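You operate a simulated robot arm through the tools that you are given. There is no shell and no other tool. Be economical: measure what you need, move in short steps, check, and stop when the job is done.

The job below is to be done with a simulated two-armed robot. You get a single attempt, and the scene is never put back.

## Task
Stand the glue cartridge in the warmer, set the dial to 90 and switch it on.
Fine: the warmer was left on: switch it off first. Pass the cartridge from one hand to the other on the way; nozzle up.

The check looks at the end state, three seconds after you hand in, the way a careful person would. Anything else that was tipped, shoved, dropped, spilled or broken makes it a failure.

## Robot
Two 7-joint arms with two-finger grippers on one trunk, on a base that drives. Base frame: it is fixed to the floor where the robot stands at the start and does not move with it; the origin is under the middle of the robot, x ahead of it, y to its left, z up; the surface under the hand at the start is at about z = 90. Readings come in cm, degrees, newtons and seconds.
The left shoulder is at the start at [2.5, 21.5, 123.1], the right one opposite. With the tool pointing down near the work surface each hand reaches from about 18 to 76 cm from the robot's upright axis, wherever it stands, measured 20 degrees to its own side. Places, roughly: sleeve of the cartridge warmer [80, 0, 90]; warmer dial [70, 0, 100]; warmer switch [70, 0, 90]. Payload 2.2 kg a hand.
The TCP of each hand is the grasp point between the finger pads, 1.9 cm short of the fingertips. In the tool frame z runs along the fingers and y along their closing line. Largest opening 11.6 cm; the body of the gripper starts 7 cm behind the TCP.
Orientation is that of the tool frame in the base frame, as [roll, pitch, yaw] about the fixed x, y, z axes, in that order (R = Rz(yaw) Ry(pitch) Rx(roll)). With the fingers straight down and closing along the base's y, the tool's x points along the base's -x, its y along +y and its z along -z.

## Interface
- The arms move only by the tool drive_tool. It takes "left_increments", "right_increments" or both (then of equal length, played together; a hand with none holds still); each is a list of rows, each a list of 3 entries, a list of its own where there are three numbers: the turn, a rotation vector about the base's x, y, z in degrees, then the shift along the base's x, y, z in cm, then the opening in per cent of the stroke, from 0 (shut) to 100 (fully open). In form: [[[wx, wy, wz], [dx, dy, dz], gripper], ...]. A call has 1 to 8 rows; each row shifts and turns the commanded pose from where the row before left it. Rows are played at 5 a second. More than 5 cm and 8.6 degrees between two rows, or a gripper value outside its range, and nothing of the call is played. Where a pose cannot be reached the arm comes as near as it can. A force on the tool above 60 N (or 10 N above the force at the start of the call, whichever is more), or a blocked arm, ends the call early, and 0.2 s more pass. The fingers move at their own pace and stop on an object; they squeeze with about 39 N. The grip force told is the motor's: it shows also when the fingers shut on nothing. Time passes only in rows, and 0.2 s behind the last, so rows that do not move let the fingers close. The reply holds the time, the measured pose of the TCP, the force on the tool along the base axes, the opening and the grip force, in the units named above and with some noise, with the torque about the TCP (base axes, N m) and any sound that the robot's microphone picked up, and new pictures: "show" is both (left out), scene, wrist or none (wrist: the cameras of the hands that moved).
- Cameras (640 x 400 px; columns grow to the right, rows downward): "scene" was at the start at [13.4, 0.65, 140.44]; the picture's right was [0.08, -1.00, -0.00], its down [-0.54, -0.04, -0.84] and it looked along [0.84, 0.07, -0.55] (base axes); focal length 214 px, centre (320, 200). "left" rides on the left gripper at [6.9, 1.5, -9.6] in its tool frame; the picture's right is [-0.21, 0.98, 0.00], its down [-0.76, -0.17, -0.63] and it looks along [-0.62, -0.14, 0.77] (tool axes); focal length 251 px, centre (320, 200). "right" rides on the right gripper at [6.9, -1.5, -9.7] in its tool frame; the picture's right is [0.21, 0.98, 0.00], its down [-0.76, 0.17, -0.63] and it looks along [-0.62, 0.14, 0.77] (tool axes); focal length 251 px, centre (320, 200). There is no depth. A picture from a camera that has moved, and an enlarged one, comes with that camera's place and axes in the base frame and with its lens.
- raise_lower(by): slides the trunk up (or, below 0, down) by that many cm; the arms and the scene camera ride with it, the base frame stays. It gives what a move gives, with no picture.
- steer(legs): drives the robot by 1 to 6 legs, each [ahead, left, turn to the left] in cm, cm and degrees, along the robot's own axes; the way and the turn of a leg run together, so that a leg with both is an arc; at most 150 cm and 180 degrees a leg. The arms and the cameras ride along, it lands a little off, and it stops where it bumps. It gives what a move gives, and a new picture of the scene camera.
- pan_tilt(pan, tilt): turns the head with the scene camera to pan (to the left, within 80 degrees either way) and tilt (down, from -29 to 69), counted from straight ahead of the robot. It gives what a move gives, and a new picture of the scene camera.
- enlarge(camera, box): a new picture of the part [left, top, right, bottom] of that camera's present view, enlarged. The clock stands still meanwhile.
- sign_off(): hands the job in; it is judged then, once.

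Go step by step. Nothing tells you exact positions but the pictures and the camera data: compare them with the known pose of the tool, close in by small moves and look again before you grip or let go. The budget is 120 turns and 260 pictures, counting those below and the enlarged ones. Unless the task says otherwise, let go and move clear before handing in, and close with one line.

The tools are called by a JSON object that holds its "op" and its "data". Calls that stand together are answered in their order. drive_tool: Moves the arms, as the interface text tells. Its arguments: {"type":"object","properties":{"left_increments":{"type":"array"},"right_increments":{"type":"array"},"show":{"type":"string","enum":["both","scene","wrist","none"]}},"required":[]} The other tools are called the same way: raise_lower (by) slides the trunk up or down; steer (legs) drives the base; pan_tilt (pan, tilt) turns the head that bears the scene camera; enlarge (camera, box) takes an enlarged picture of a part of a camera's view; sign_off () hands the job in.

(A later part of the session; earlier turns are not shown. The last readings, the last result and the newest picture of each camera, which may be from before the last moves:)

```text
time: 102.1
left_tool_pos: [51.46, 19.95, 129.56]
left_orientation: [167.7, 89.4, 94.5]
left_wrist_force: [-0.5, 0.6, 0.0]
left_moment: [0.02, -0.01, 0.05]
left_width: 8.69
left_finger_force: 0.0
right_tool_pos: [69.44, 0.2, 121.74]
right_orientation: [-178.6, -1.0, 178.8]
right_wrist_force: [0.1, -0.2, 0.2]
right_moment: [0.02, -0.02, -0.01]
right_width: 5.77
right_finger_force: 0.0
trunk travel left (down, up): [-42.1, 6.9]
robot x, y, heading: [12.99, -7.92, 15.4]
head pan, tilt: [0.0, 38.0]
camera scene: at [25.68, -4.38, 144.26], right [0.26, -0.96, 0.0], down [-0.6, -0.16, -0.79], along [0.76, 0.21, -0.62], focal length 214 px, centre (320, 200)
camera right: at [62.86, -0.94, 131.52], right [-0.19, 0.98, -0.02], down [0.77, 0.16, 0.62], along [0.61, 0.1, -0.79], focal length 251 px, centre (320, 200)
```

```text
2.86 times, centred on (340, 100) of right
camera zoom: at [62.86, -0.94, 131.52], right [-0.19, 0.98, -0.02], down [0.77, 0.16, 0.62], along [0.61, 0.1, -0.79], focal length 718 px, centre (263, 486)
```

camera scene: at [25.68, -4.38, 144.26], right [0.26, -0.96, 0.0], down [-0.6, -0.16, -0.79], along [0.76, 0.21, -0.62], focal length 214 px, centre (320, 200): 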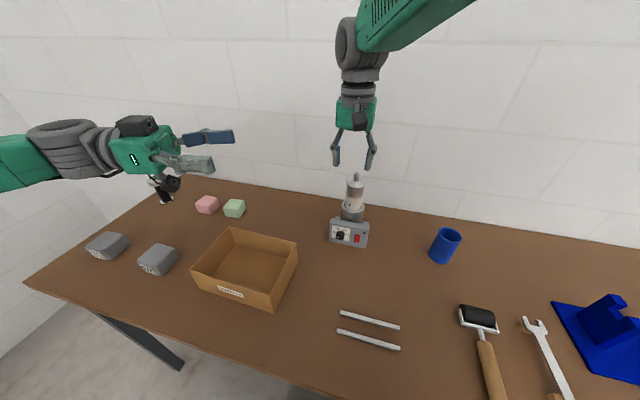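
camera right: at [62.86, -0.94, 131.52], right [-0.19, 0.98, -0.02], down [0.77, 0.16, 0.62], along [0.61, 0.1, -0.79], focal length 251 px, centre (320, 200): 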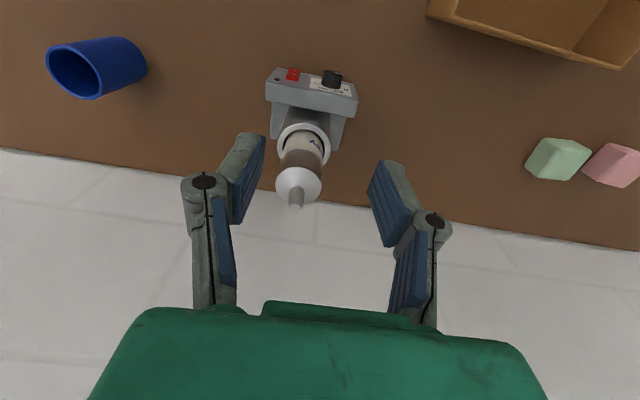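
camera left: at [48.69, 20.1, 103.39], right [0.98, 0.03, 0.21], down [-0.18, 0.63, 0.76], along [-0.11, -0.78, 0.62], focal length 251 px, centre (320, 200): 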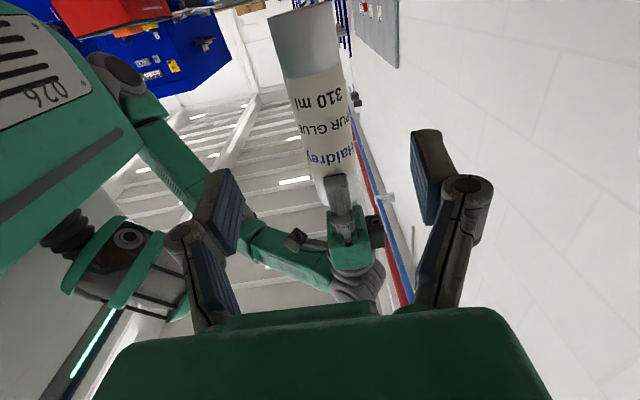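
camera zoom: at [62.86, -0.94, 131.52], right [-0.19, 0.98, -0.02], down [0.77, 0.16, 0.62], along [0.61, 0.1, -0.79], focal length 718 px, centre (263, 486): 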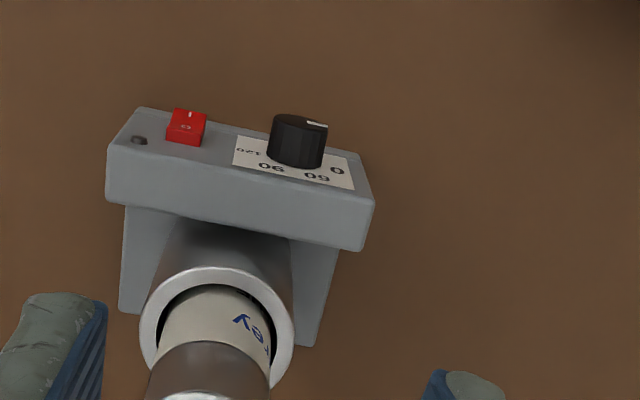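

The cartridge stands nozzle-up in the sleeve. The knob is at [69.9–71.5, 1.4, 94.9], so the right hand approaches it tilted −35° about x to leave room for a clockwise stroke.

{"op": "drive_tool", "data": {"right_increments": [[[-5, -1, 1.2], [0, 0.8, -3.5], 38], [[-7, 0, 0], [0.1, 0.9, -3.5], 38], [[-7, 0, 0], [0.1, 0.9, -3.5], 38], [[-7, 0, 0], [0.1, 0.9, -3.5], 38], [[-7.5, 0, 0], [0.1, 0.9, -3.5], 38], [[0, 0, 0], [0, 0.8, -3.5], 38], [[0, 0, 0], [0, 0, 0], 38]], "show": "both"}}

{"op": "enlarge", "data": {"camera": "scene", "box": [310, 170, 390, 250]}}

```text
time: 103.7
left_tool_pos: [51.45, 20.08, 129.48]
left_orientation: [167.2, 89.4, 93.9]
left_wrist_force: [0.3, 0.8, -0.7]
left_moment: [0.01, 0.03, 0.02]
left_width: 8.67
left_finger_force: 0.0
right_tool_pos: [69.07, 5.7, 100.57]
right_orientation: [-145.9, 0.2, -176.9]
right_wrist_force: [-0.5, -0.1, 0.3]
right_moment: [-0.03, -0.01, -0.03]
right_width: 4.42
right_finger_force: 0.1
right hand out of reach, approached as far as the arm can: row 5, 6
trunk travel left (down, up): [-42.1, 6.9]
robot x, y, heading: [13.14, -7.91, 15.5]
head pan, tilt: [0.0, 38.0]
camera scene: at [25.69, -4.24, 144.26], right [0.26, -0.96, 0.0], down [-0.6, -0.17, -0.79], along [0.76, 0.21, -0.62], focal length 214 px, centre (320, 200)
camera right: at [62.02, 9.56, 109.53], right [-0.26, 0.8, -0.55], down [0.73, 0.53, 0.43], along [0.64, -0.29, -0.72], focal length 251 px, centre (320, 200)
```

scene: 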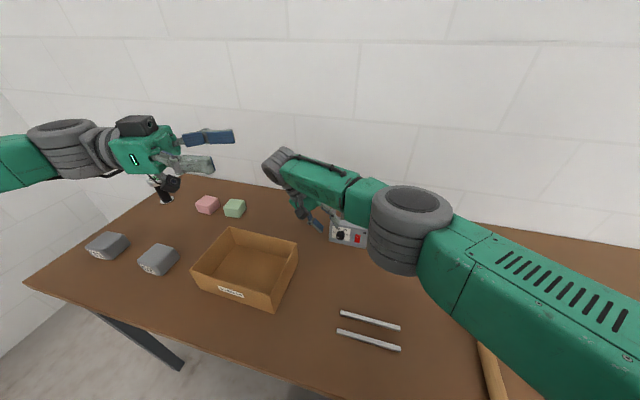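
right: 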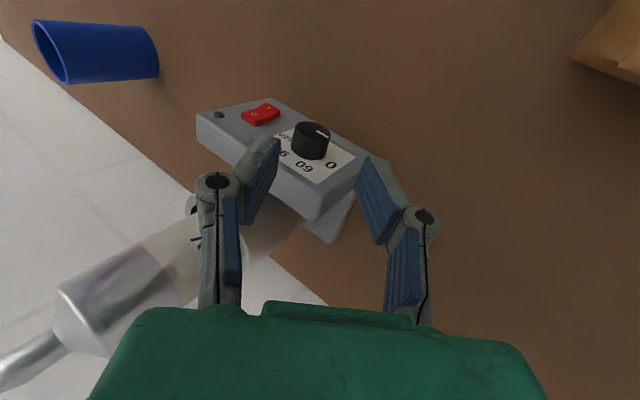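

```text
5.00 times, centred on (350, 210) of scene
camera zoom: at [25.69, -4.24, 144.26], right [0.26, -0.96, 0.0], down [-0.6, -0.17, -0.79], along [0.76, 0.21, -0.62], focal length 1072 px, centre (170, 150)
```

zoom: 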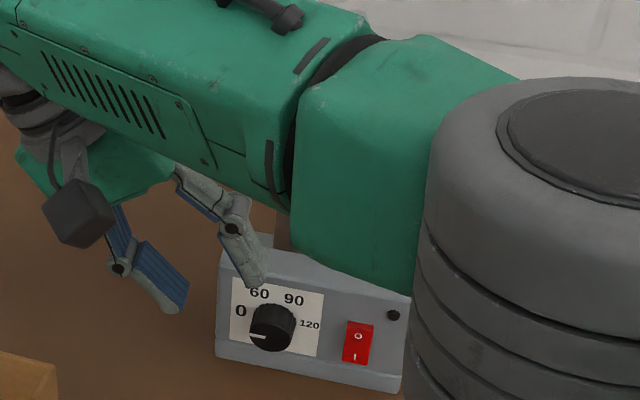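

The tilted right arm lies low near the cartridge, which is too risky. I'll retrace it out, turn the base back, and use the left hand for the dial from its natural side.

{"op": "drive_tool", "data": {"right_increments": [[[0, 0, 0], [-0.5, -0.8, 3.5], 38], [[7, 0, 0], [-1, -0.9, 3.5], 38], [[7, 0, 0], [-1, -0.9, 3.5], 38], [[7, 0, 0], [-1, -0.9, 3.5], 38], [[7, 0, 0], [-1, -0.9, 3.5], 38], [[6, 0, 0], [-3, -0.9, 3.5], 38], [[0, 0, 0], [-4, -1, 2], 38], [[0, 0, 0], [-4, -1, 0], 38]], "show": "scene"}}

{"op": "enlarge", "data": {"camera": "scene", "box": [310, 170, 390, 250]}}

```text
time: 105.5
left_tool_pos: [51.32, 20.28, 129.71]
left_orientation: [157.3, 89.4, 84.1]
left_wrist_force: [-0.6, 0.9, -0.4]
left_moment: [0.0, -0.02, 0.04]
left_width: 8.7
left_finger_force: 0.0
right_tool_pos: [53.44, -1.37, 124.42]
right_orientation: [-179.9, 2.2, -177.4]
right_wrist_force: [-0.7, 0.1, -0.1]
right_moment: [-0.02, -0.05, -0.02]
right_width: 4.39
right_finger_force: 0.1
trunk travel left (down, up): [-42.1, 6.9]
robot x, y, heading: [13.32, -7.98, 15.3]
head pan, tilt: [0.0, 38.0]
camera scene: at [25.3, -4.32, 144.29], right [0.26, -0.96, 0.0], down [-0.59, -0.17, -0.79], along [0.76, 0.21, -0.62], focal length 214 px, centre (320, 200)
```

scene: 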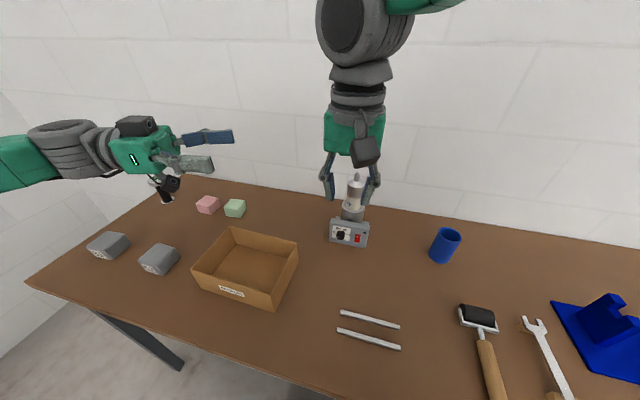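

```text
5.00 times, centred on (350, 210) of scene
camera zoom: at [25.3, -4.32, 144.29], right [0.26, -0.96, 0.0], down [-0.59, -0.17, -0.79], along [0.76, 0.21, -0.62], focal length 1072 px, centre (170, 150)
```

zoom: 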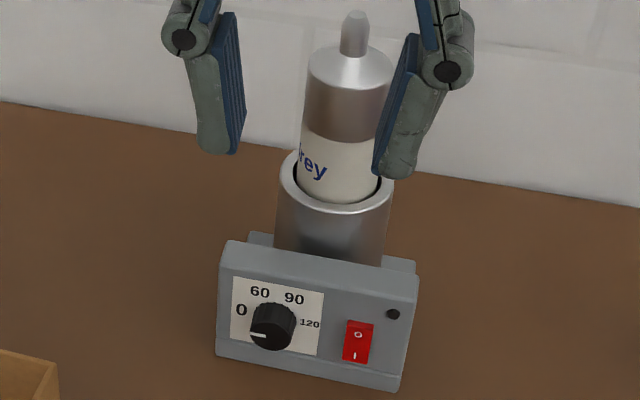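

All intact. Parking the right hand at the right and turning the base back.

{"op": "drive_tool", "data": {"right_increments": [[[0, 0, 0], [-1, -4, 0], 38], [[0, 0, 0], [-1, -4, 0], 38], [[0, 0, 0], [-1, -4, 0], 38], [[0, 0, 0], [-1, -4, 0], 38]], "show": "none"}}

{"op": "steer", "data": {"legs": [[0, 0, -5], [0, 0, -5], [0, 0, -5]]}}

{"op": "raise_lower", "data": {"by": 0.3}}

{"op": "raise_lower", "data": {"by": -0.3}}

{"op": "raise_lower", "data": {"by": 0.3}}

```text
time: 106.5
left_tool_pos: [51.47, 19.73, 129.75]
left_orientation: [169.5, 89.1, 96.1]
left_wrist_force: [-0.4, -0.5, 0.1]
left_moment: [0.01, 0.01, 0.05]
left_width: 8.69
left_finger_force: 0.1
right_tool_pos: [49.77, -17.64, 124.54]
right_orientation: [179.9, 2.1, -177.6]
right_wrist_force: [-0.1, 0.2, -0.1]
right_moment: [0.02, -0.01, 0.01]
right_width: 4.45
right_finger_force: 0.0
trunk travel left (down, up): [-42.1, 6.9]
robot x, y, heading: [12.68, -8.13, 15.4]
head pan, tilt: [0.0, 38.0]
```

```text
time: 108.3
left_tool_pos: [57.44, 9.0, 129.62]
left_orientation: [168.1, 89.3, 80.0]
left_wrist_force: [0.5, 0.6, -0.4]
left_moment: [0.02, -0.02, -0.01]
left_width: 8.69
left_finger_force: 0.0
right_tool_pos: [45.93, -26.75, 124.61]
right_orientation: [179.9, 2.1, 167.7]
right_wrist_force: [-0.2, -0.2, -0.3]
right_moment: [0.05, 0.03, -0.03]
right_width: 4.41
right_finger_force: 0.0
trunk travel left (down, up): [-42.1, 6.9]
robot x, y, heading: [13.18, -8.06, 0.4]
head pan, tilt: [0.0, 38.0]
camera scene: at [26.03, -8.12, 144.27], right [0.01, -1.0, 0.0], down [-0.62, 0.0, -0.79], along [0.79, 0.01, -0.62], focal length 214 px, centre (320, 200)
```

scene: 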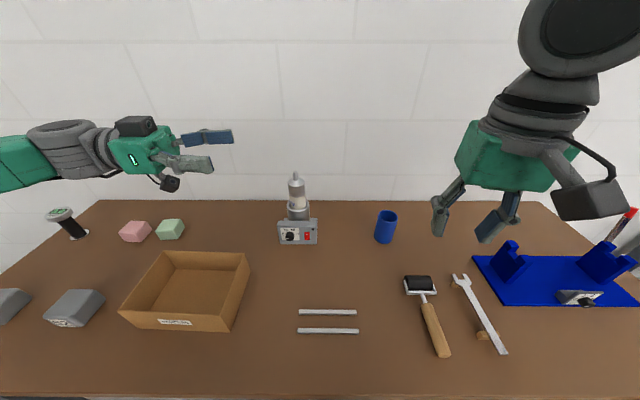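

```text
time: 108.9
left_tool_pos: [57.17, 9.15, 130.02]
left_orientation: [158.7, 89.4, 70.6]
left_wrist_force: [-0.1, 0.8, 0.3]
left_moment: [-0.01, 0.0, -0.02]
left_width: 8.72
left_finger_force: 0.1
right_tool_pos: [45.8, -26.58, 124.93]
right_orientation: [180.0, 2.1, 167.7]
right_wrist_force: [0.1, -0.1, -0.9]
right_moment: [-0.02, 0.02, -0.03]
right_width: 4.4
right_finger_force: 0.0
trunk travel left (down, up): [-42.4, 6.6]
robot x, y, heading: [12.69, -7.92, 0.2]
head pan, tilt: [0.0, 38.0]
```

```text
time: 109.4
left_tool_pos: [57.2, 9.35, 129.67]
left_orientation: [157.6, 89.3, 69.5]
left_wrist_force: [-0.4, 0.4, 0.4]
left_moment: [-0.06, 0.05, 0.03]
left_width: 8.69
left_finger_force: 0.0
right_tool_pos: [45.87, -26.33, 124.63]
right_orientation: [-180.0, 2.2, 167.6]
right_wrist_force: [-0.2, -0.3, -0.6]
right_moment: [0.0, -0.01, 0.0]
right_width: 4.39
right_finger_force: 0.0
trunk travel left (down, up): [-42.1, 6.9]
robot x, y, heading: [13.39, -7.96, 0.5]
head pan, tilt: [0.0, 38.0]
```

```text
time: 109.9
left_tool_pos: [57.29, 9.21, 129.98]
left_orientation: [159.3, 89.4, 71.2]
left_wrist_force: [0.4, 1.0, 1.3]
left_moment: [-0.01, 0.02, 0.02]
left_width: 8.69
left_finger_force: 0.1
right_tool_pos: [45.84, -26.49, 124.88]
right_orientation: [180.0, 2.1, 167.7]
right_wrist_force: [0.3, -0.3, -0.2]
right_moment: [-0.02, 0.03, 0.01]
right_width: 4.4
right_finger_force: 0.0
trunk travel left (down, up): [-42.4, 6.6]
robot x, y, heading: [12.8, -7.93, 0.3]
head pan, tilt: [0.0, 38.0]
```

Calm again. I roll the left hand 90° about its own axis, so it closes in the y–z plane with the camera on the near side, while staying high.

{"op": "drive_tool", "data": {"left_increments": [[[0, 8.2, 0], [0.8, 0.5, -0.5], 60], [[0, 8.2, 0], [0.8, 0.5, -0.5], 60], [[0, 8.2, 0], [0.8, 0.5, -0.5], 60], [[0, 8.2, 0], [0.8, 0.5, -0.5], 60], [[0, 8.2, 0], [0.8, 0.5, -0.5], 60], [[0, 8.2, 0], [0.8, 0.5, -0.5], 60], [[0, 8.2, 0], [0.8, 0.5, -0.5], 60], [[0, 8.2, 0], [0.8, 0.5, -0.5], 60]], "show": "none"}}

{"op": "drive_tool", "data": {"left_increments": [[[0, 8.2, 0], [0.5, 0, 0], 38], [[0, 8.2, 0], [0.5, 0, 0], 38], [[0, 8, 0], [0.5, 0, 0], 38], [[8, 0, 0], [0.5, 0, 0], 38], [[8, 0, 0], [0.5, 0, 0], 38], [[8, 0, 0], [0.5, 0, 0], 38], [[8, 0, 0], [0.5, 0, 0], 38], [[0, 0, 0], [0, 0, 0], 38]], "show": "both"}}

```text
time: 111.7
left_tool_pos: [63.56, 13.41, 126.04]
left_orientation: [-92.1, 24.4, 179.4]
left_wrist_force: [-0.7, 0.0, 0.0]
left_moment: [0.02, -0.01, 0.01]
left_width: 6.97
left_finger_force: 0.1
right_tool_pos: [45.81, -26.42, 124.9]
right_orientation: [-179.9, 2.1, 167.7]
right_wrist_force: [0.8, 0.0, 0.0]
right_moment: [0.0, -0.01, 0.02]
right_width: 4.42
right_finger_force: 0.1
trunk travel left (down, up): [-42.4, 6.6]
robot x, y, heading: [13.39, -8.43, 0.4]
head pan, tilt: [0.0, 38.0]
```

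```text
time: 113.5
left_tool_pos: [67.27, 13.26, 125.92]
left_orientation: [-123.9, -0.1, 179.5]
left_wrist_force: [-1.3, -0.5, 0.0]
left_moment: [-0.01, 0.02, -0.03]
left_width: 4.4
left_finger_force: 0.1
right_tool_pos: [45.84, -26.51, 124.98]
right_orientation: [-180.0, 2.3, 167.7]
right_wrist_force: [0.3, -0.3, 0.3]
right_moment: [-0.03, 0.0, 0.02]
right_width: 4.42
right_finger_force: 0.1
trunk travel left (down, up): [-42.4, 6.6]
robot x, y, heading: [13.31, -8.03, 0.3]
head pan, tilt: [0.0, 38.0]
camera scene: at [26.16, -8.0, 144.56], right [0.01, -1.0, 0.0], down [-0.62, 0.0, -0.79], along [0.79, 0.01, -0.62], focal length 214 px, centre (320, 200)
camera left: at [60.32, 22.2, 130.05], right [0.22, 0.54, -0.81], down [0.76, 0.42, 0.49], along [0.61, -0.73, -0.32], focal length 251 px, centre (320, 200)
```

scene: 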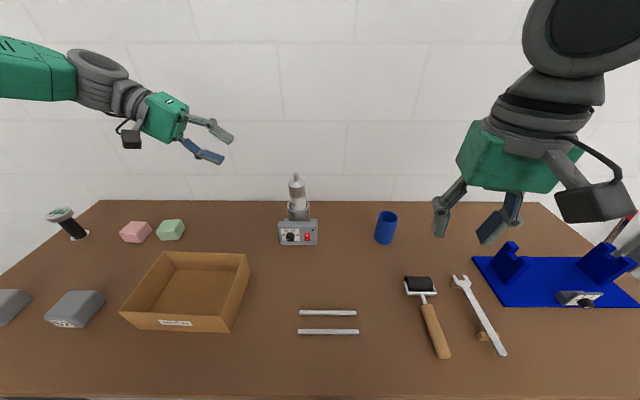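
left: 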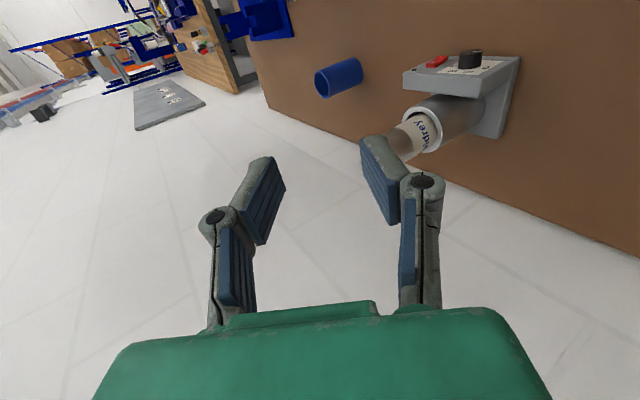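

The left hand is well posed. Descending to the pre-grasp pose up-left of the knob, at 45° tilt.

{"op": "drive_tool", "data": {"left_increments": [[[5.5, 0, 0], [0.4, -1, -4.2], 38], [[5.5, 0, 0], [0.4, -1, -4.2], 38], [[0, 0, 0], [0.4, -1, -4.2], 38], [[0, 0, 0], [0.4, -1, -4.2], 38], [[0, 0, 0], [0.4, -1, -4.2], 38], [[0, 0, 0], [0.4, -1.1, -4], 38], [[0, 0, 0], [0, 0, 0], 38]], "show": "both"}}

{"op": "enlarge", "data": {"camera": "left", "box": [200, 40, 440, 240]}}

{"op": "enlarge", "data": {"camera": "scene", "box": [240, 170, 340, 260]}}

```text
time: 115.1
left_tool_pos: [69.27, 6.73, 100.83]
left_orientation: [-134.9, -0.3, 179.4]
left_wrist_force: [-0.1, 0.2, -0.5]
left_moment: [0.01, -0.01, 0.03]
left_width: 4.44
left_finger_force: 0.0
right_tool_pos: [45.63, -26.54, 124.96]
right_orientation: [180.0, 2.3, 167.7]
right_wrist_force: [0.1, 0.7, 0.6]
right_moment: [0.01, -0.02, 0.0]
right_width: 4.4
right_finger_force: 0.1
trunk travel left (down, up): [-42.4, 6.6]
robot x, y, heading: [12.96, -8.17, 0.5]
head pan, tilt: [0.0, 38.0]
camera scene: at [26.16, -8.07, 144.57], right [0.01, -1.0, 0.0], down [-0.62, 0.0, -0.79], along [0.79, 0.01, -0.62], focal length 214 px, centre (320, 200)
camera left: at [62.42, 14.71, 106.58], right [0.22, 0.69, -0.69], down [0.76, 0.32, 0.56], along [0.61, -0.65, -0.45], focal length 251 px, centre (320, 200)
```

scene: 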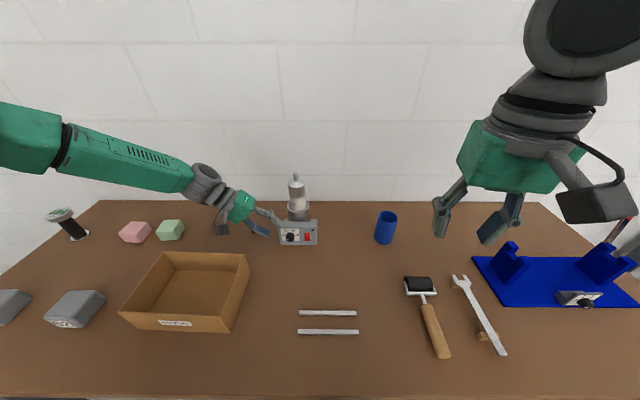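
left: 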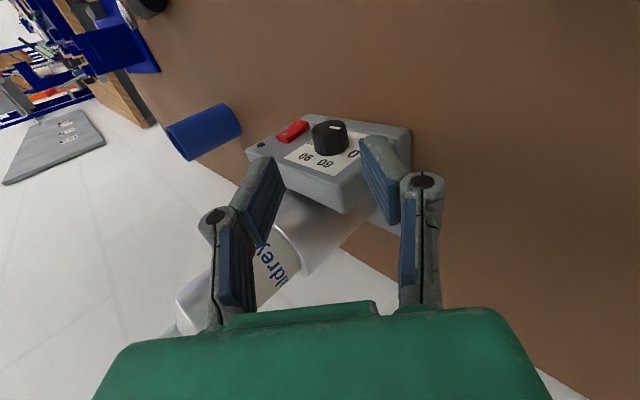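

```text
2.00 times, centred on (320, 140) of left
camera zoom: at [62.42, 14.71, 106.58], right [0.22, 0.69, -0.69], down [0.76, 0.32, 0.56], along [0.61, -0.65, -0.45], focal length 503 px, centre (320, 320)
```

zoom: 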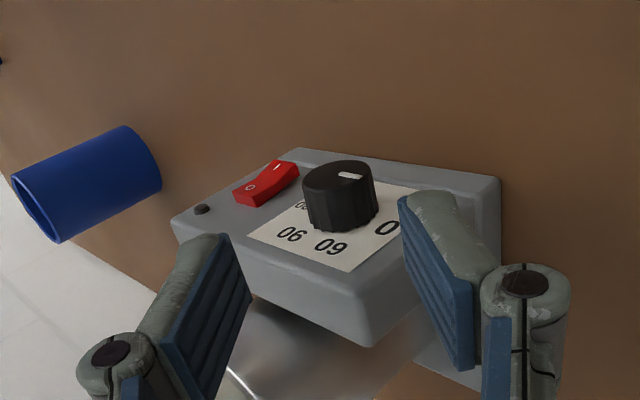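

```text
4.44 times, centred on (290, 215) of scene
camera zoom: at [26.16, -8.07, 144.57], right [0.01, -1.0, 0.0], down [-0.62, 0.0, -0.79], along [0.79, 0.01, -0.62], focal length 953 px, centre (453, 133)
```

zoom: 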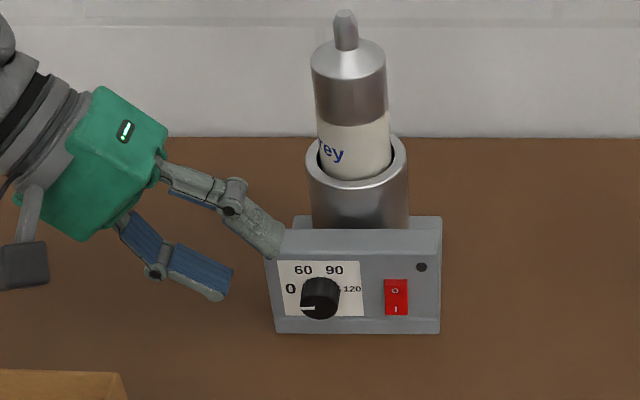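

{"op": "enlarge", "data": {"camera": "left", "box": [265, 110, 365, 170]}}

```text
6.40 times, centred on (315, 140) of left
camera zoom: at [62.42, 14.71, 106.58], right [0.22, 0.69, -0.69], down [0.76, 0.32, 0.56], along [0.61, -0.65, -0.45], focal length 1609 px, centre (352, 584)
```

zoom: 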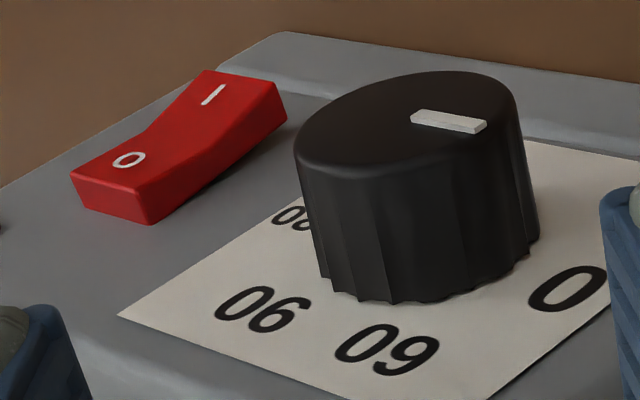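

Side view confirms the rocker: O is down and I is raised, so it's off. The knob centre is at [70.6, 1.33, 94.9]; sliding in to grasp it.

{"op": "drive_tool", "data": {"left_increments": [[[0, 0, 0], [0.5, -2, -2.2], 38], [[0, 0, 0], [0, -1.8, -2], 38], [[0, 0, 0], [0, -1.0, -1.1], 38], [[0, 0, 0], [0, 0, 0], 38]], "show": "wrist"}}

{"op": "enlarge", "data": {"camera": "scene", "box": [250, 190, 330, 260]}}

{"op": "enlarge", "data": {"camera": "left", "box": [200, 100, 440, 260]}}

```text
time: 116.1
left_tool_pos: [70.05, 2.32, 95.6]
left_orientation: [-134.8, -0.4, 179.4]
left_wrist_force: [-0.2, -0.2, 0.2]
left_moment: [-0.01, 0.02, 0.04]
left_width: 4.39
left_finger_force: 0.0
right_tool_pos: [45.85, -26.63, 124.95]
right_orientation: [180.0, 2.2, 167.6]
right_wrist_force: [0.1, -0.6, -0.2]
right_moment: [-0.02, -0.04, 0.01]
right_width: 4.43
right_finger_force: 0.1
trunk travel left (down, up): [-42.4, 6.6]
robot x, y, heading: [13.16, -8.36, 0.3]
head pan, tilt: [0.0, 38.0]
camera left: at [63.21, 10.28, 101.28], right [0.22, 0.69, -0.69], down [0.76, 0.32, 0.56], along [0.61, -0.65, -0.45], focal length 251 px, centre (320, 200)
```

left: 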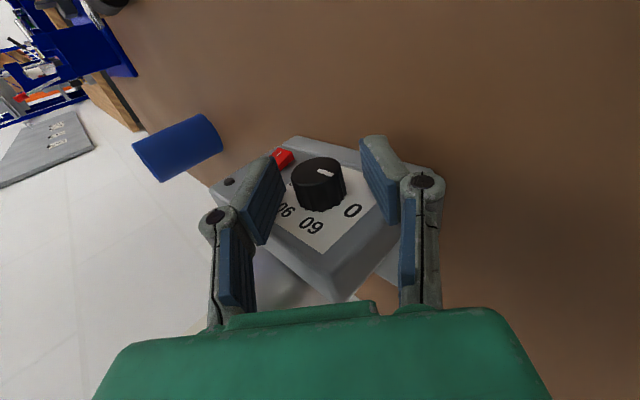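

```text
5.71 times, centred on (290, 225) of scene
camera zoom: at [26.26, -8.03, 144.55], right [0.01, -1.0, 0.0], down [-0.62, 0.0, -0.79], along [0.79, 0.01, -0.62], focal length 1226 px, centre (491, 57)
```

zoom: 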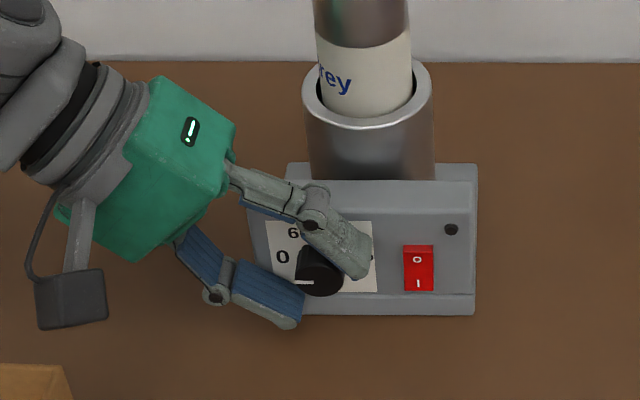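

```text
2.50 times, centred on (320, 180) of left
camera zoom: at [63.21, 10.28, 101.28], right [0.22, 0.69, -0.69], down [0.76, 0.32, 0.56], along [0.61, -0.65, -0.45], focal length 629 px, centre (320, 250)
```

zoom: 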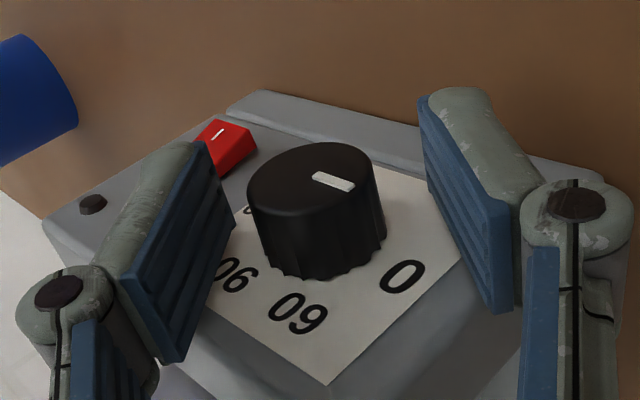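

Nearly there; final 1.2 cm, then close on the knob.

{"op": "drive_tool", "data": {"left_increments": [[[0, 0, 0], [-0.1, -0.95, -0.7], 38], [[0, 0, 0], [0, 0, 0], 38], [[0, 0, 0], [0, 0, 0], 15], [[0, 0, 0], [0, 0, 0], 15]], "show": "none"}}

{"op": "enlarge", "data": {"camera": "left", "box": [200, 100, 440, 260]}}

{"op": "enlarge", "data": {"camera": "scene", "box": [250, 190, 330, 260]}}

```text
time: 117.1
left_tool_pos: [70.03, 1.24, 94.91]
left_orientation: [-134.9, -0.3, 179.3]
left_wrist_force: [-0.1, 1.6, -3.6]
left_moment: [-0.06, 0.0, 0.01]
left_width: 1.95
left_finger_force: 1.9
right_tool_pos: [45.8, -26.48, 124.96]
right_orientation: [-180.0, 2.2, 167.8]
right_wrist_force: [-0.1, 0.3, -0.6]
right_moment: [-0.01, -0.01, 0.03]
right_width: 4.41
right_finger_force: 0.0
trunk travel left (down, up): [-42.4, 6.6]
robot x, y, heading: [13.17, -8.06, 0.5]
head pan, tilt: [0.0, 38.0]
```

```text
2.50 times, centred on (320, 180) of left
camera zoom: at [63.22, 9.3, 100.63], right [0.22, 0.69, -0.69], down [0.76, 0.32, 0.56], along [0.61, -0.65, -0.45], focal length 629 px, centre (320, 250)
```

zoom: 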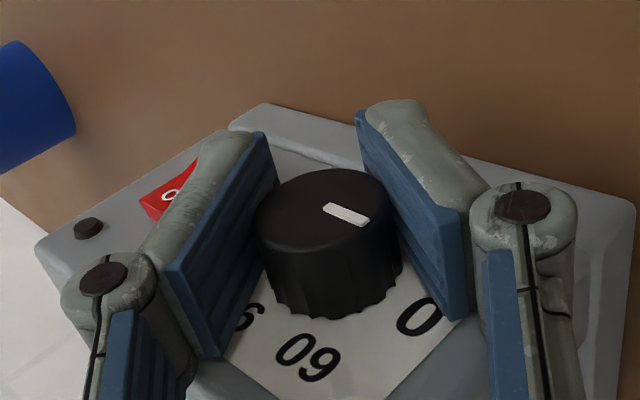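

```text
5.71 times, centred on (290, 225) of scene
camera zoom: at [26.32, -7.98, 144.54], right [0.01, -1.0, 0.0], down [-0.62, 0.0, -0.79], along [0.79, 0.01, -0.62], focal length 1226 px, centre (491, 57)
```

zoom: 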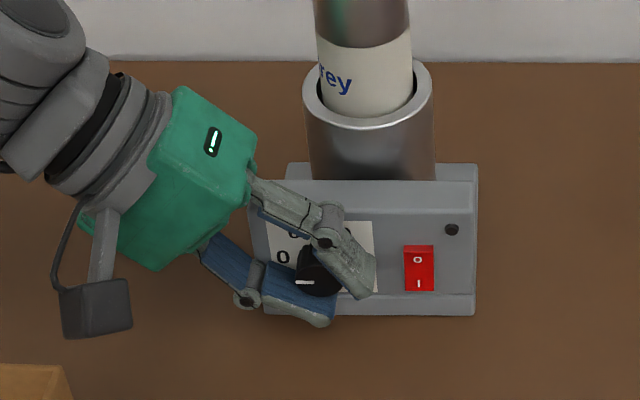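

Contact made at 1.95 cm. Firm up the grip and turn clockwise (+x) in a first stroke of 60°.

{"op": "drive_tool", "data": {"left_increments": [[[0, 0, 0], [0, 0, 0], 0], [[0, 0, 0], [0, 0, 0], 0], [[7.5, 0, 0], [0, 0, 0], 0], [[7.5, 0, 0], [0, 0, 0], 0], [[7.5, 0, 0], [0, 0, 0], 0], [[0, 0, 0], [0, 0, 0], 0]], "show": "none"}}

{"op": "enlarge", "data": {"camera": "left", "box": [200, 100, 440, 260]}}

{"op": "enlarge", "data": {"camera": "scene", "box": [250, 190, 330, 260]}}

```text
time: 118.5
left_tool_pos: [69.95, 1.36, 94.92]
left_orientation: [-157.3, -0.6, 179.7]
left_wrist_force: [4.0, 2.6, -9.0]
left_moment: [0.04, 0.11, 0.21]
left_width: 1.81
left_finger_force: 43.3
right_tool_pos: [45.81, -26.34, 124.97]
right_orientation: [-180.0, 2.1, 167.8]
right_wrist_force: [-0.2, 0.4, -0.8]
right_moment: [-0.02, 0.01, 0.02]
right_width: 4.4
right_finger_force: 0.0
trunk travel left (down, up): [-42.4, 6.6]
robot x, y, heading: [13.01, -8.03, 0.3]
head pan, tilt: [0.0, 38.0]
```

```text
2.50 times, centred on (320, 180) of left
camera zoom: at [63.23, 6.56, 103.2], right [0.22, 0.9, -0.38], down [0.76, 0.08, 0.64], along [0.61, -0.43, -0.67], focal length 629 px, centre (320, 250)
```

zoom: 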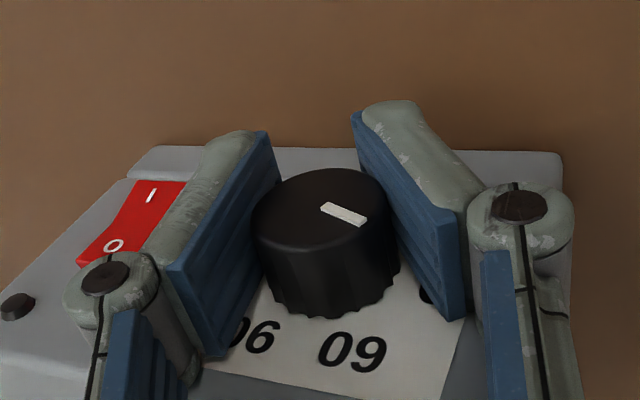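

```text
5.71 times, centred on (290, 225) of scene
camera zoom: at [26.49, -7.92, 144.52], right [0.01, -1.0, 0.0], down [-0.62, 0.0, -0.78], along [0.78, 0.0, -0.62], focal length 1226 px, centre (491, 57)
```

zoom: 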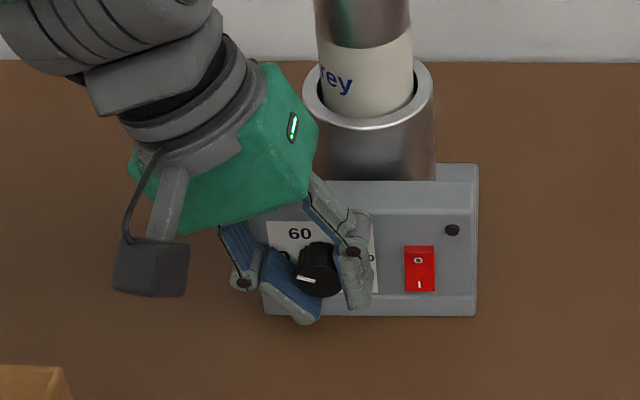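

The knob turns with the hand. Continuing the stroke by 30°.

{"op": "drive_tool", "data": {"left_increments": [[[7.5, 0, 0], [0, 0, 0], 0], [[7.5, 0, 0], [0, 0, 0], 0], [[7.5, 0, 0], [0, 0, 0], 0], [[7.5, 0, 0], [0, 0, 0], 0], [[0, 0, 0], [0, 0, 0], 0]], "show": "none"}}

{"op": "enlarge", "data": {"camera": "left", "box": [200, 100, 440, 260]}}

{"op": "enlarge", "data": {"camera": "scene", "box": [240, 160, 340, 260]}}

```text
time: 119.7
left_tool_pos: [70.04, 1.44, 94.91]
left_orientation: [172.5, -0.8, 179.9]
left_wrist_force: [10.4, 9.9, -13.0]
left_moment: [0.0, 0.14, 0.69]
left_width: 1.81
left_finger_force: 43.1
right_tool_pos: [46.06, -26.25, 124.92]
right_orientation: [-179.9, 2.1, 167.7]
right_wrist_force: [0.0, 0.1, 0.5]
right_moment: [0.02, -0.02, 0.02]
right_width: 4.4
right_finger_force: 0.0
trunk travel left (down, up): [-42.4, 6.6]
robot x, y, heading: [13.05, -8.2, 0.3]
head pan, tilt: [0.0, 38.0]
```

```text
2.50 times, centred on (320, 180) of left
camera zoom: at [63.26, 1.73, 104.68], right [0.22, 0.97, 0.12], down [0.76, -0.25, 0.6], along [0.61, -0.04, -0.79], focal length 629 px, centre (320, 250)
```

zoom: 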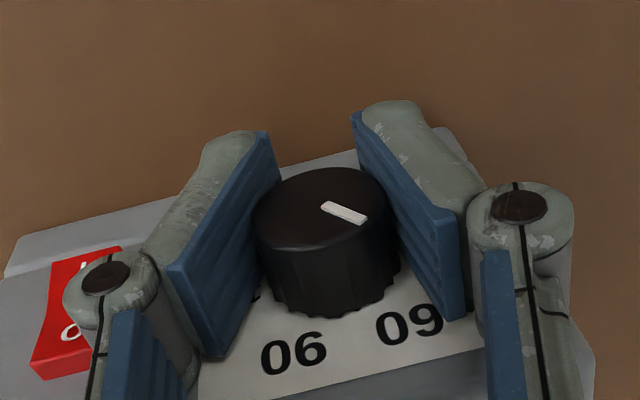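

```text
4.00 times, centred on (290, 210) of scene
camera zoom: at [26.68, -7.76, 144.5], right [0.01, -1.0, 0.0], down [-0.62, -0.01, -0.78], along [0.78, 0.0, -0.62], focal length 858 px, centre (440, 160)
```

zoom: 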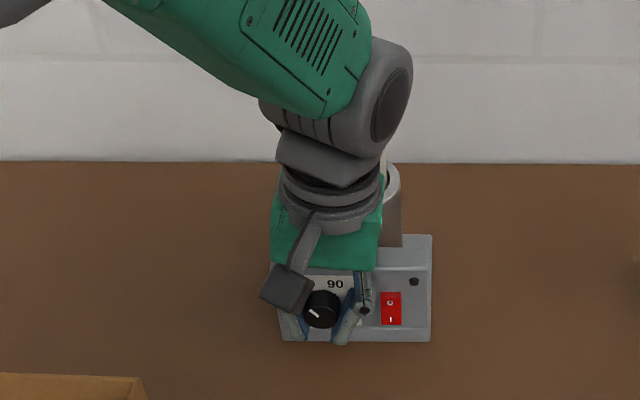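

52° done; the knob follows exactly. Open in place, swing the hand back 60° around the knob, and regrip.

{"op": "drive_tool", "data": {"left_increments": [[[0, 0, 0], [0, 0, 0], 38], [[0, 0, 0], [0, 0, 0], 38], [[-7.5, 0, 0], [0, 0, 0], 38], [[-7.5, 0, 0], [0, 0, 0], 38], [[-7.5, 0, 0], [0, 0, 0], 38], [[-7.5, 0, 0], [0, 0, 0], 38], [[-7.5, 0, 0], [0, 0, 0], 38], [[0, 0, 0], [0, 0, 0], 38]], "show": "none"}}

{"op": "enlarge", "data": {"camera": "left", "box": [200, 100, 440, 260]}}

{"op": "enlarge", "data": {"camera": "scene", "box": [260, 190, 330, 250]}}

```text
time: 121.5
left_tool_pos: [69.88, 1.38, 94.99]
left_orientation: [-149.7, -0.5, 179.4]
left_wrist_force: [1.0, 0.1, -0.4]
left_moment: [-0.04, 0.01, -0.02]
left_width: 4.39
left_finger_force: 0.0
right_tool_pos: [45.82, -26.3, 124.92]
right_orientation: [-179.9, 2.1, 167.7]
right_wrist_force: [-0.5, -0.4, -0.8]
right_moment: [-0.01, -0.01, 0.02]
right_width: 4.45
right_finger_force: 0.0
trunk travel left (down, up): [-42.4, 6.6]
robot x, y, heading: [13.07, -8.12, 0.6]
head pan, tilt: [0.0, 38.0]
```

```text
2.50 times, centred on (320, 180) of left
camera zoom: at [63.06, 7.68, 102.53], right [0.22, 0.84, -0.49], down [0.76, 0.17, 0.62], along [0.61, -0.51, -0.6], focal length 629 px, centre (320, 250)
```

zoom: 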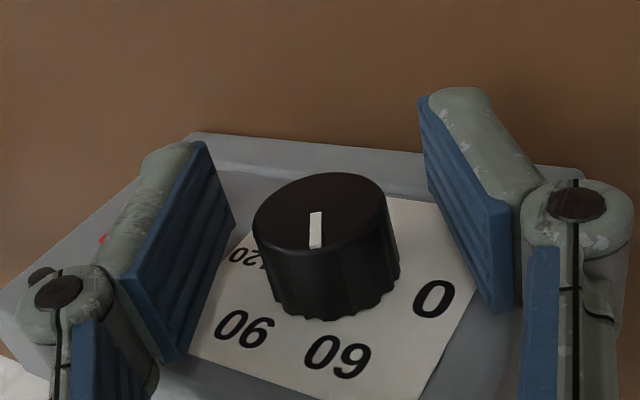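

```text
6.67 times, centred on (295, 220) of scene
camera zoom: at [26.22, -7.82, 144.56], right [0.01, -1.0, 0.0], down [-0.62, -0.01, -0.79], along [0.79, 0.0, -0.62], focal length 1430 px, centre (487, 67)
```

zoom: 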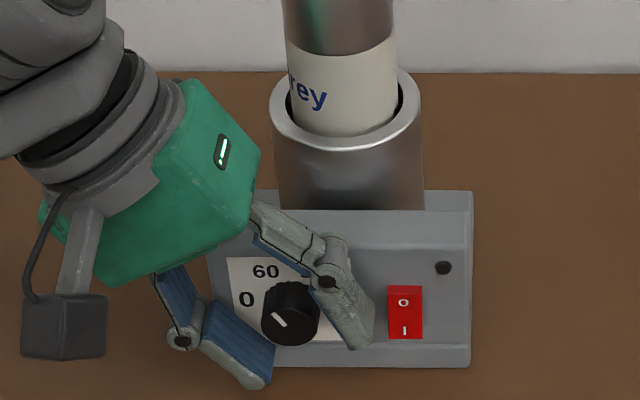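

The pointer reads about 52° from 0, and the labels sit at 0/60/120/180°, so 90 is at 120°: 67–68° more. Swing back 22.5° further and grip.

{"op": "drive_tool", "data": {"left_increments": [[[-7.5, 0, 0], [0, 0, 0], 38], [[-7.5, 0, 0], [0, 0, 0], 38], [[-7.5, 0, 0], [0, 0, 0], 38], [[0, 0, 0], [0, 0, 0], 38], [[0, 0, 0], [0, 0, 0], 10], [[0, 0, 0], [0, 0, 0], 0], [[0, 0, 0], [0, 0, 0], 0]], "show": "wrist"}}

{"op": "drive_tool", "data": {"left_increments": [[[7.5, 0, 0], [0, 0, 0], 0], [[7.5, 0, 0], [0, 0, 0], 0], [[7.5, 0, 0], [0, 0, 0], 0], [[7.5, 0, 0], [0, 0, 0], 0], [[7.5, 0, 0], [0, 0, 0], 0], [[0, 0, 0], [0, 0, 0], 0]], "show": "wrist"}}

```text
time: 123.1
left_tool_pos: [69.86, 1.41, 94.91]
left_orientation: [-127.3, -0.3, 179.5]
left_wrist_force: [-1.0, 3.2, -1.7]
left_moment: [-0.03, -0.4, 0.88]
left_width: 1.79
left_finger_force: 43.3
right_tool_pos: [45.77, -26.5, 124.91]
right_orientation: [-180.0, 2.2, 167.7]
right_wrist_force: [-1.3, -0.1, -0.1]
right_moment: [-0.01, 0.01, -0.01]
right_width: 4.41
right_finger_force: 0.0
trunk travel left (down, up): [-42.4, 6.6]
robot x, y, heading: [13.22, -8.09, 0.4]
head pan, tilt: [0.0, 38.0]
camera left: at [63.03, 10.06, 99.55], right [0.22, 0.59, -0.78], down [0.76, 0.39, 0.51], along [0.61, -0.7, -0.36], focal length 251 px, centre (320, 200)
```

left: 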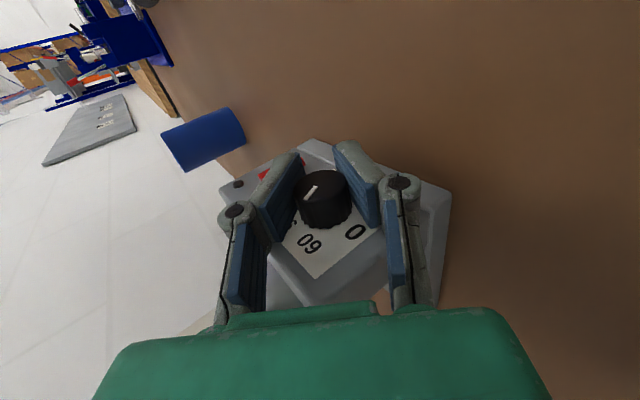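

```text
time: 124.5
left_tool_pos: [69.79, 1.43, 94.91]
left_orientation: [-164.8, -0.6, 179.5]
left_wrist_force: [1.2, 6.0, -5.0]
left_moment: [0.01, -0.25, 0.19]
left_width: 1.8
left_finger_force: 42.8
right_tool_pos: [45.93, -26.35, 124.96]
right_orientation: [-179.9, 2.2, 167.7]
right_wrist_force: [-0.4, -0.1, 0.8]
right_moment: [0.0, -0.03, -0.01]
right_width: 4.41
right_finger_force: 0.0
trunk travel left (down, up): [-42.4, 6.6]
robot x, y, heading: [13.15, -7.78, -0.2]
head pan, tilt: [0.0, 38.0]
camera left: at [63.08, 5.47, 103.88], right [0.22, 0.94, -0.26], down [0.76, 0.0, 0.65], along [0.61, -0.34, -0.72], focal length 251 px, centre (320, 200)
```

left: 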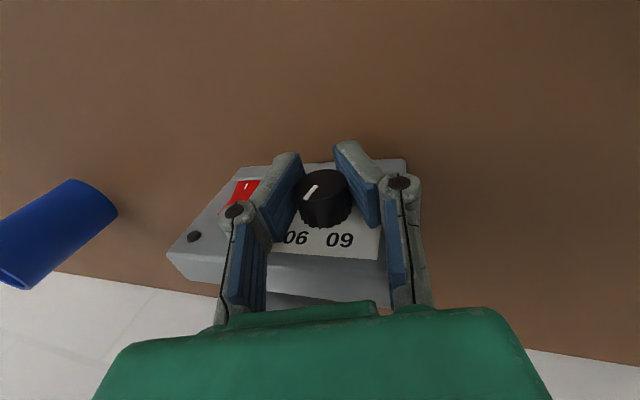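

90° total now; 30° more.

{"op": "drive_tool", "data": {"left_increments": [[[7.5, 0, 0], [0, 0, 0], 0], [[7.5, 0, 0], [0, 0, 0], 0], [[7.5, 0, 0], [0, 0, 0], 0], [[7.5, 0, 0], [0, 0, 0], 0], [[0, 0, 0], [0, 0, 0], 0]], "show": "none"}}

{"op": "drive_tool", "data": {"left_increments": [[[0, 0, 0], [0, 0, 0], 30], [[0, 0, 0], [0, 0, 0], 38], [[0, 0, 0], [0, 0, 0], 38], [[0, 0, 0], [-1.5, 0, 1], 38], [[0, 0, 0], [-3, 0.5, 2.5], 38], [[0, 0, 0], [-3, 1, 3], 38]], "show": "both"}}

{"op": "enlarge", "data": {"camera": "left", "box": [230, 80, 410, 220]}}

{"op": "enlarge", "data": {"camera": "scene", "box": [270, 200, 330, 250]}}

```text
time: 125.7
left_tool_pos: [70.0, 1.39, 95.01]
left_orientation: [165.1, -0.7, 179.8]
left_wrist_force: [5.6, 7.3, -7.2]
left_moment: [-0.02, 1.14, 0.47]
left_width: 1.81
left_finger_force: 43.5
right_tool_pos: [45.93, -26.5, 124.96]
right_orientation: [-180.0, 2.2, 167.7]
right_wrist_force: [0.7, -0.2, -0.3]
right_moment: [0.01, 0.0, -0.01]
right_width: 4.4
right_finger_force: 0.0
trunk travel left (down, up): [-42.4, 6.6]
robot x, y, heading: [12.99, -8.39, 0.5]
head pan, tilt: [0.0, 38.0]
```

```text
time: 127.1
left_tool_pos: [61.66, 4.03, 99.71]
left_orientation: [165.9, -3.0, -178.2]
left_wrist_force: [0.7, 0.4, -0.1]
left_moment: [0.0, -0.02, -0.01]
left_width: 4.4
left_finger_force: 0.1
right_tool_pos: [45.74, -26.77, 124.81]
right_orientation: [179.8, 2.4, 167.6]
right_wrist_force: [-0.8, -0.5, 0.2]
right_moment: [-0.01, -0.01, 0.02]
right_width: 4.41
right_finger_force: 0.1
trunk travel left (down, up): [-42.4, 6.6]
robot x, y, heading: [13.17, -7.94, 0.2]
head pan, tilt: [0.0, 38.0]
camera scene: at [26.01, -8.24, 144.58], right [0.01, -1.0, 0.0], down [-0.62, 0.0, -0.79], along [0.79, 0.01, -0.62], focal length 214 px, centre (320, 200)
camera left: at [55.3, 2.88, 109.8], right [0.2, 0.95, 0.23], down [0.79, -0.29, 0.53], along [0.57, 0.07, -0.82], focal length 251 px, centre (320, 200)
```

scene: 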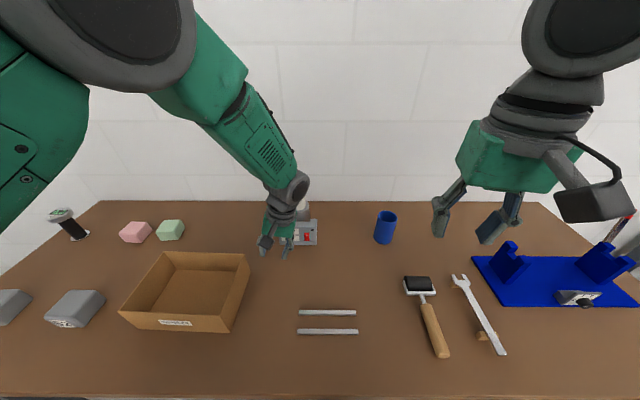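
left: 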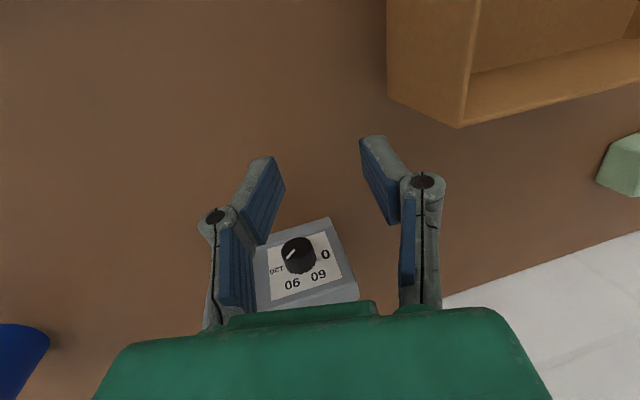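

```text
2.86 times, centred on (320, 150) of left
camera zoom: at [55.3, 2.88, 109.8], right [0.2, 0.95, 0.23], down [0.79, -0.29, 0.53], along [0.57, 0.07, -0.82], focal length 718 px, centre (320, 343)
```

zoom: 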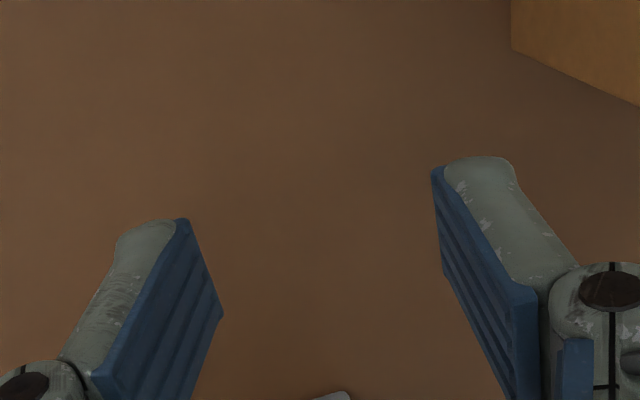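

```text
8.00 times, centred on (300, 225) of scene
camera zoom: at [26.01, -8.24, 144.58], right [0.01, -1.0, 0.0], down [-0.62, 0.0, -0.79], along [0.79, 0.01, -0.62], focal length 1716 px, centre (480, 0)
```

zoom: 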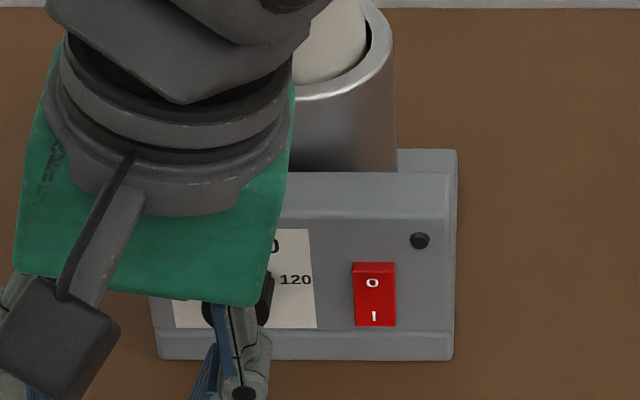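

I'll swing the left hand left and clear, then check the pointer.

{"op": "drive_tool", "data": {"left_increments": [[[-5, 0, 0], [-1, 3, 3.5], 38], [[-5, 0, 0], [-1, 3, 3.5], 38], [[-5, 0, 0], [-1, 3, 3.5], 38], [[0, 0, 0], [0, 3, 3], 38]], "show": "none"}}

{"op": "enlarge", "data": {"camera": "scene", "box": [270, 200, 330, 250]}}

```text
time: 128.1
left_tool_pos: [59.06, 15.14, 115.15]
left_orientation: [-179.7, -0.6, 179.6]
left_wrist_force: [-0.5, -0.1, 1.4]
left_moment: [-0.03, -0.04, 0.0]
left_width: 4.43
left_finger_force: 0.0
right_tool_pos: [45.7, -26.2, 124.99]
right_orientation: [-179.9, 2.3, 167.8]
right_wrist_force: [0.1, 0.5, -0.4]
right_moment: [0.0, 0.01, 0.01]
right_width: 4.4
right_finger_force: 0.2
trunk travel left (down, up): [-42.4, 6.6]
robot x, y, heading: [13.02, -8.05, 0.2]
head pan, tilt: [0.0, 38.0]
```

```text
8.00 times, centred on (300, 225) of scene
camera zoom: at [25.93, -7.68, 144.58], right [0.01, -1.0, 0.0], down [-0.62, -0.01, -0.79], along [0.79, 0.0, -0.62], focal length 1716 px, centre (480, 0)
```

zoom: 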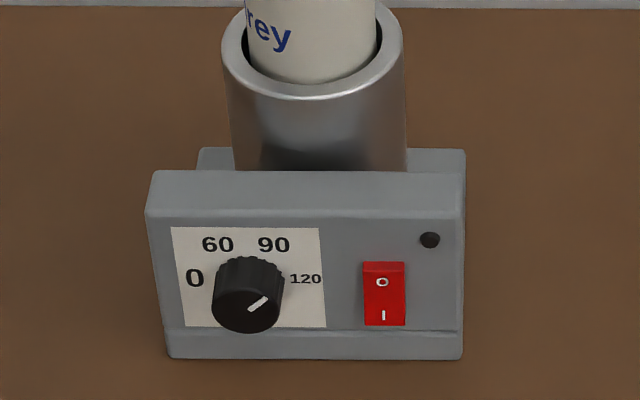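

{"op": "enlarge", "data": {"camera": "scene", "box": [290, 225, 312, 243]}}

{"op": "enlarge", "data": {"camera": "left", "box": [120, 120, 360, 320]}}

```text
16.00 times, centred on (301, 234) of scene
camera zoom: at [25.93, -7.68, 144.58], right [0.01, -1.0, 0.0], down [-0.62, -0.01, -0.79], along [0.79, 0.0, -0.62], focal length 3432 px, centre (624, -344)
```

zoom: 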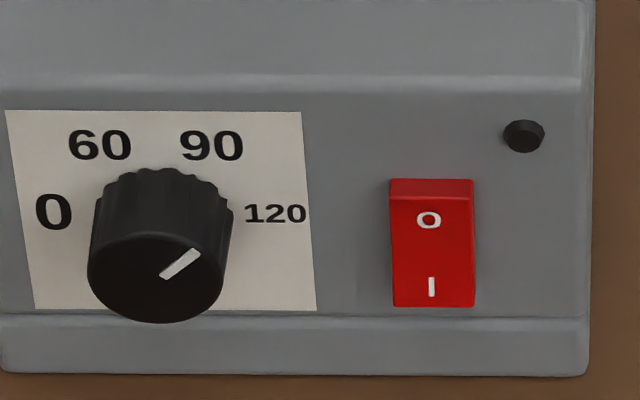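

```text
2.00 times, centred on (240, 220) of left
camera zoom: at [52.33, 16.76, 124.74], right [0.22, 0.98, -0.01], down [0.76, -0.17, 0.63], along [0.61, -0.14, -0.78], focal length 503 px, centre (480, 160)
```

zoom: 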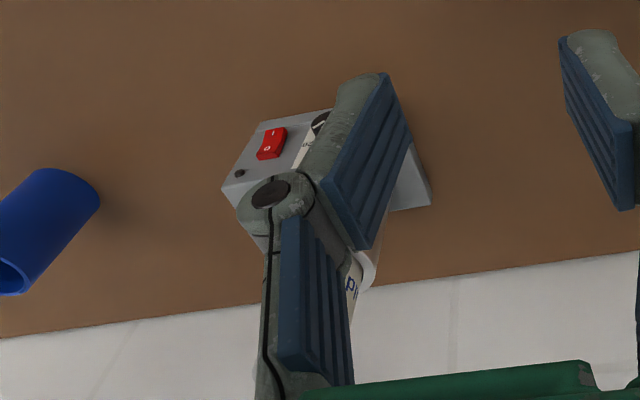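

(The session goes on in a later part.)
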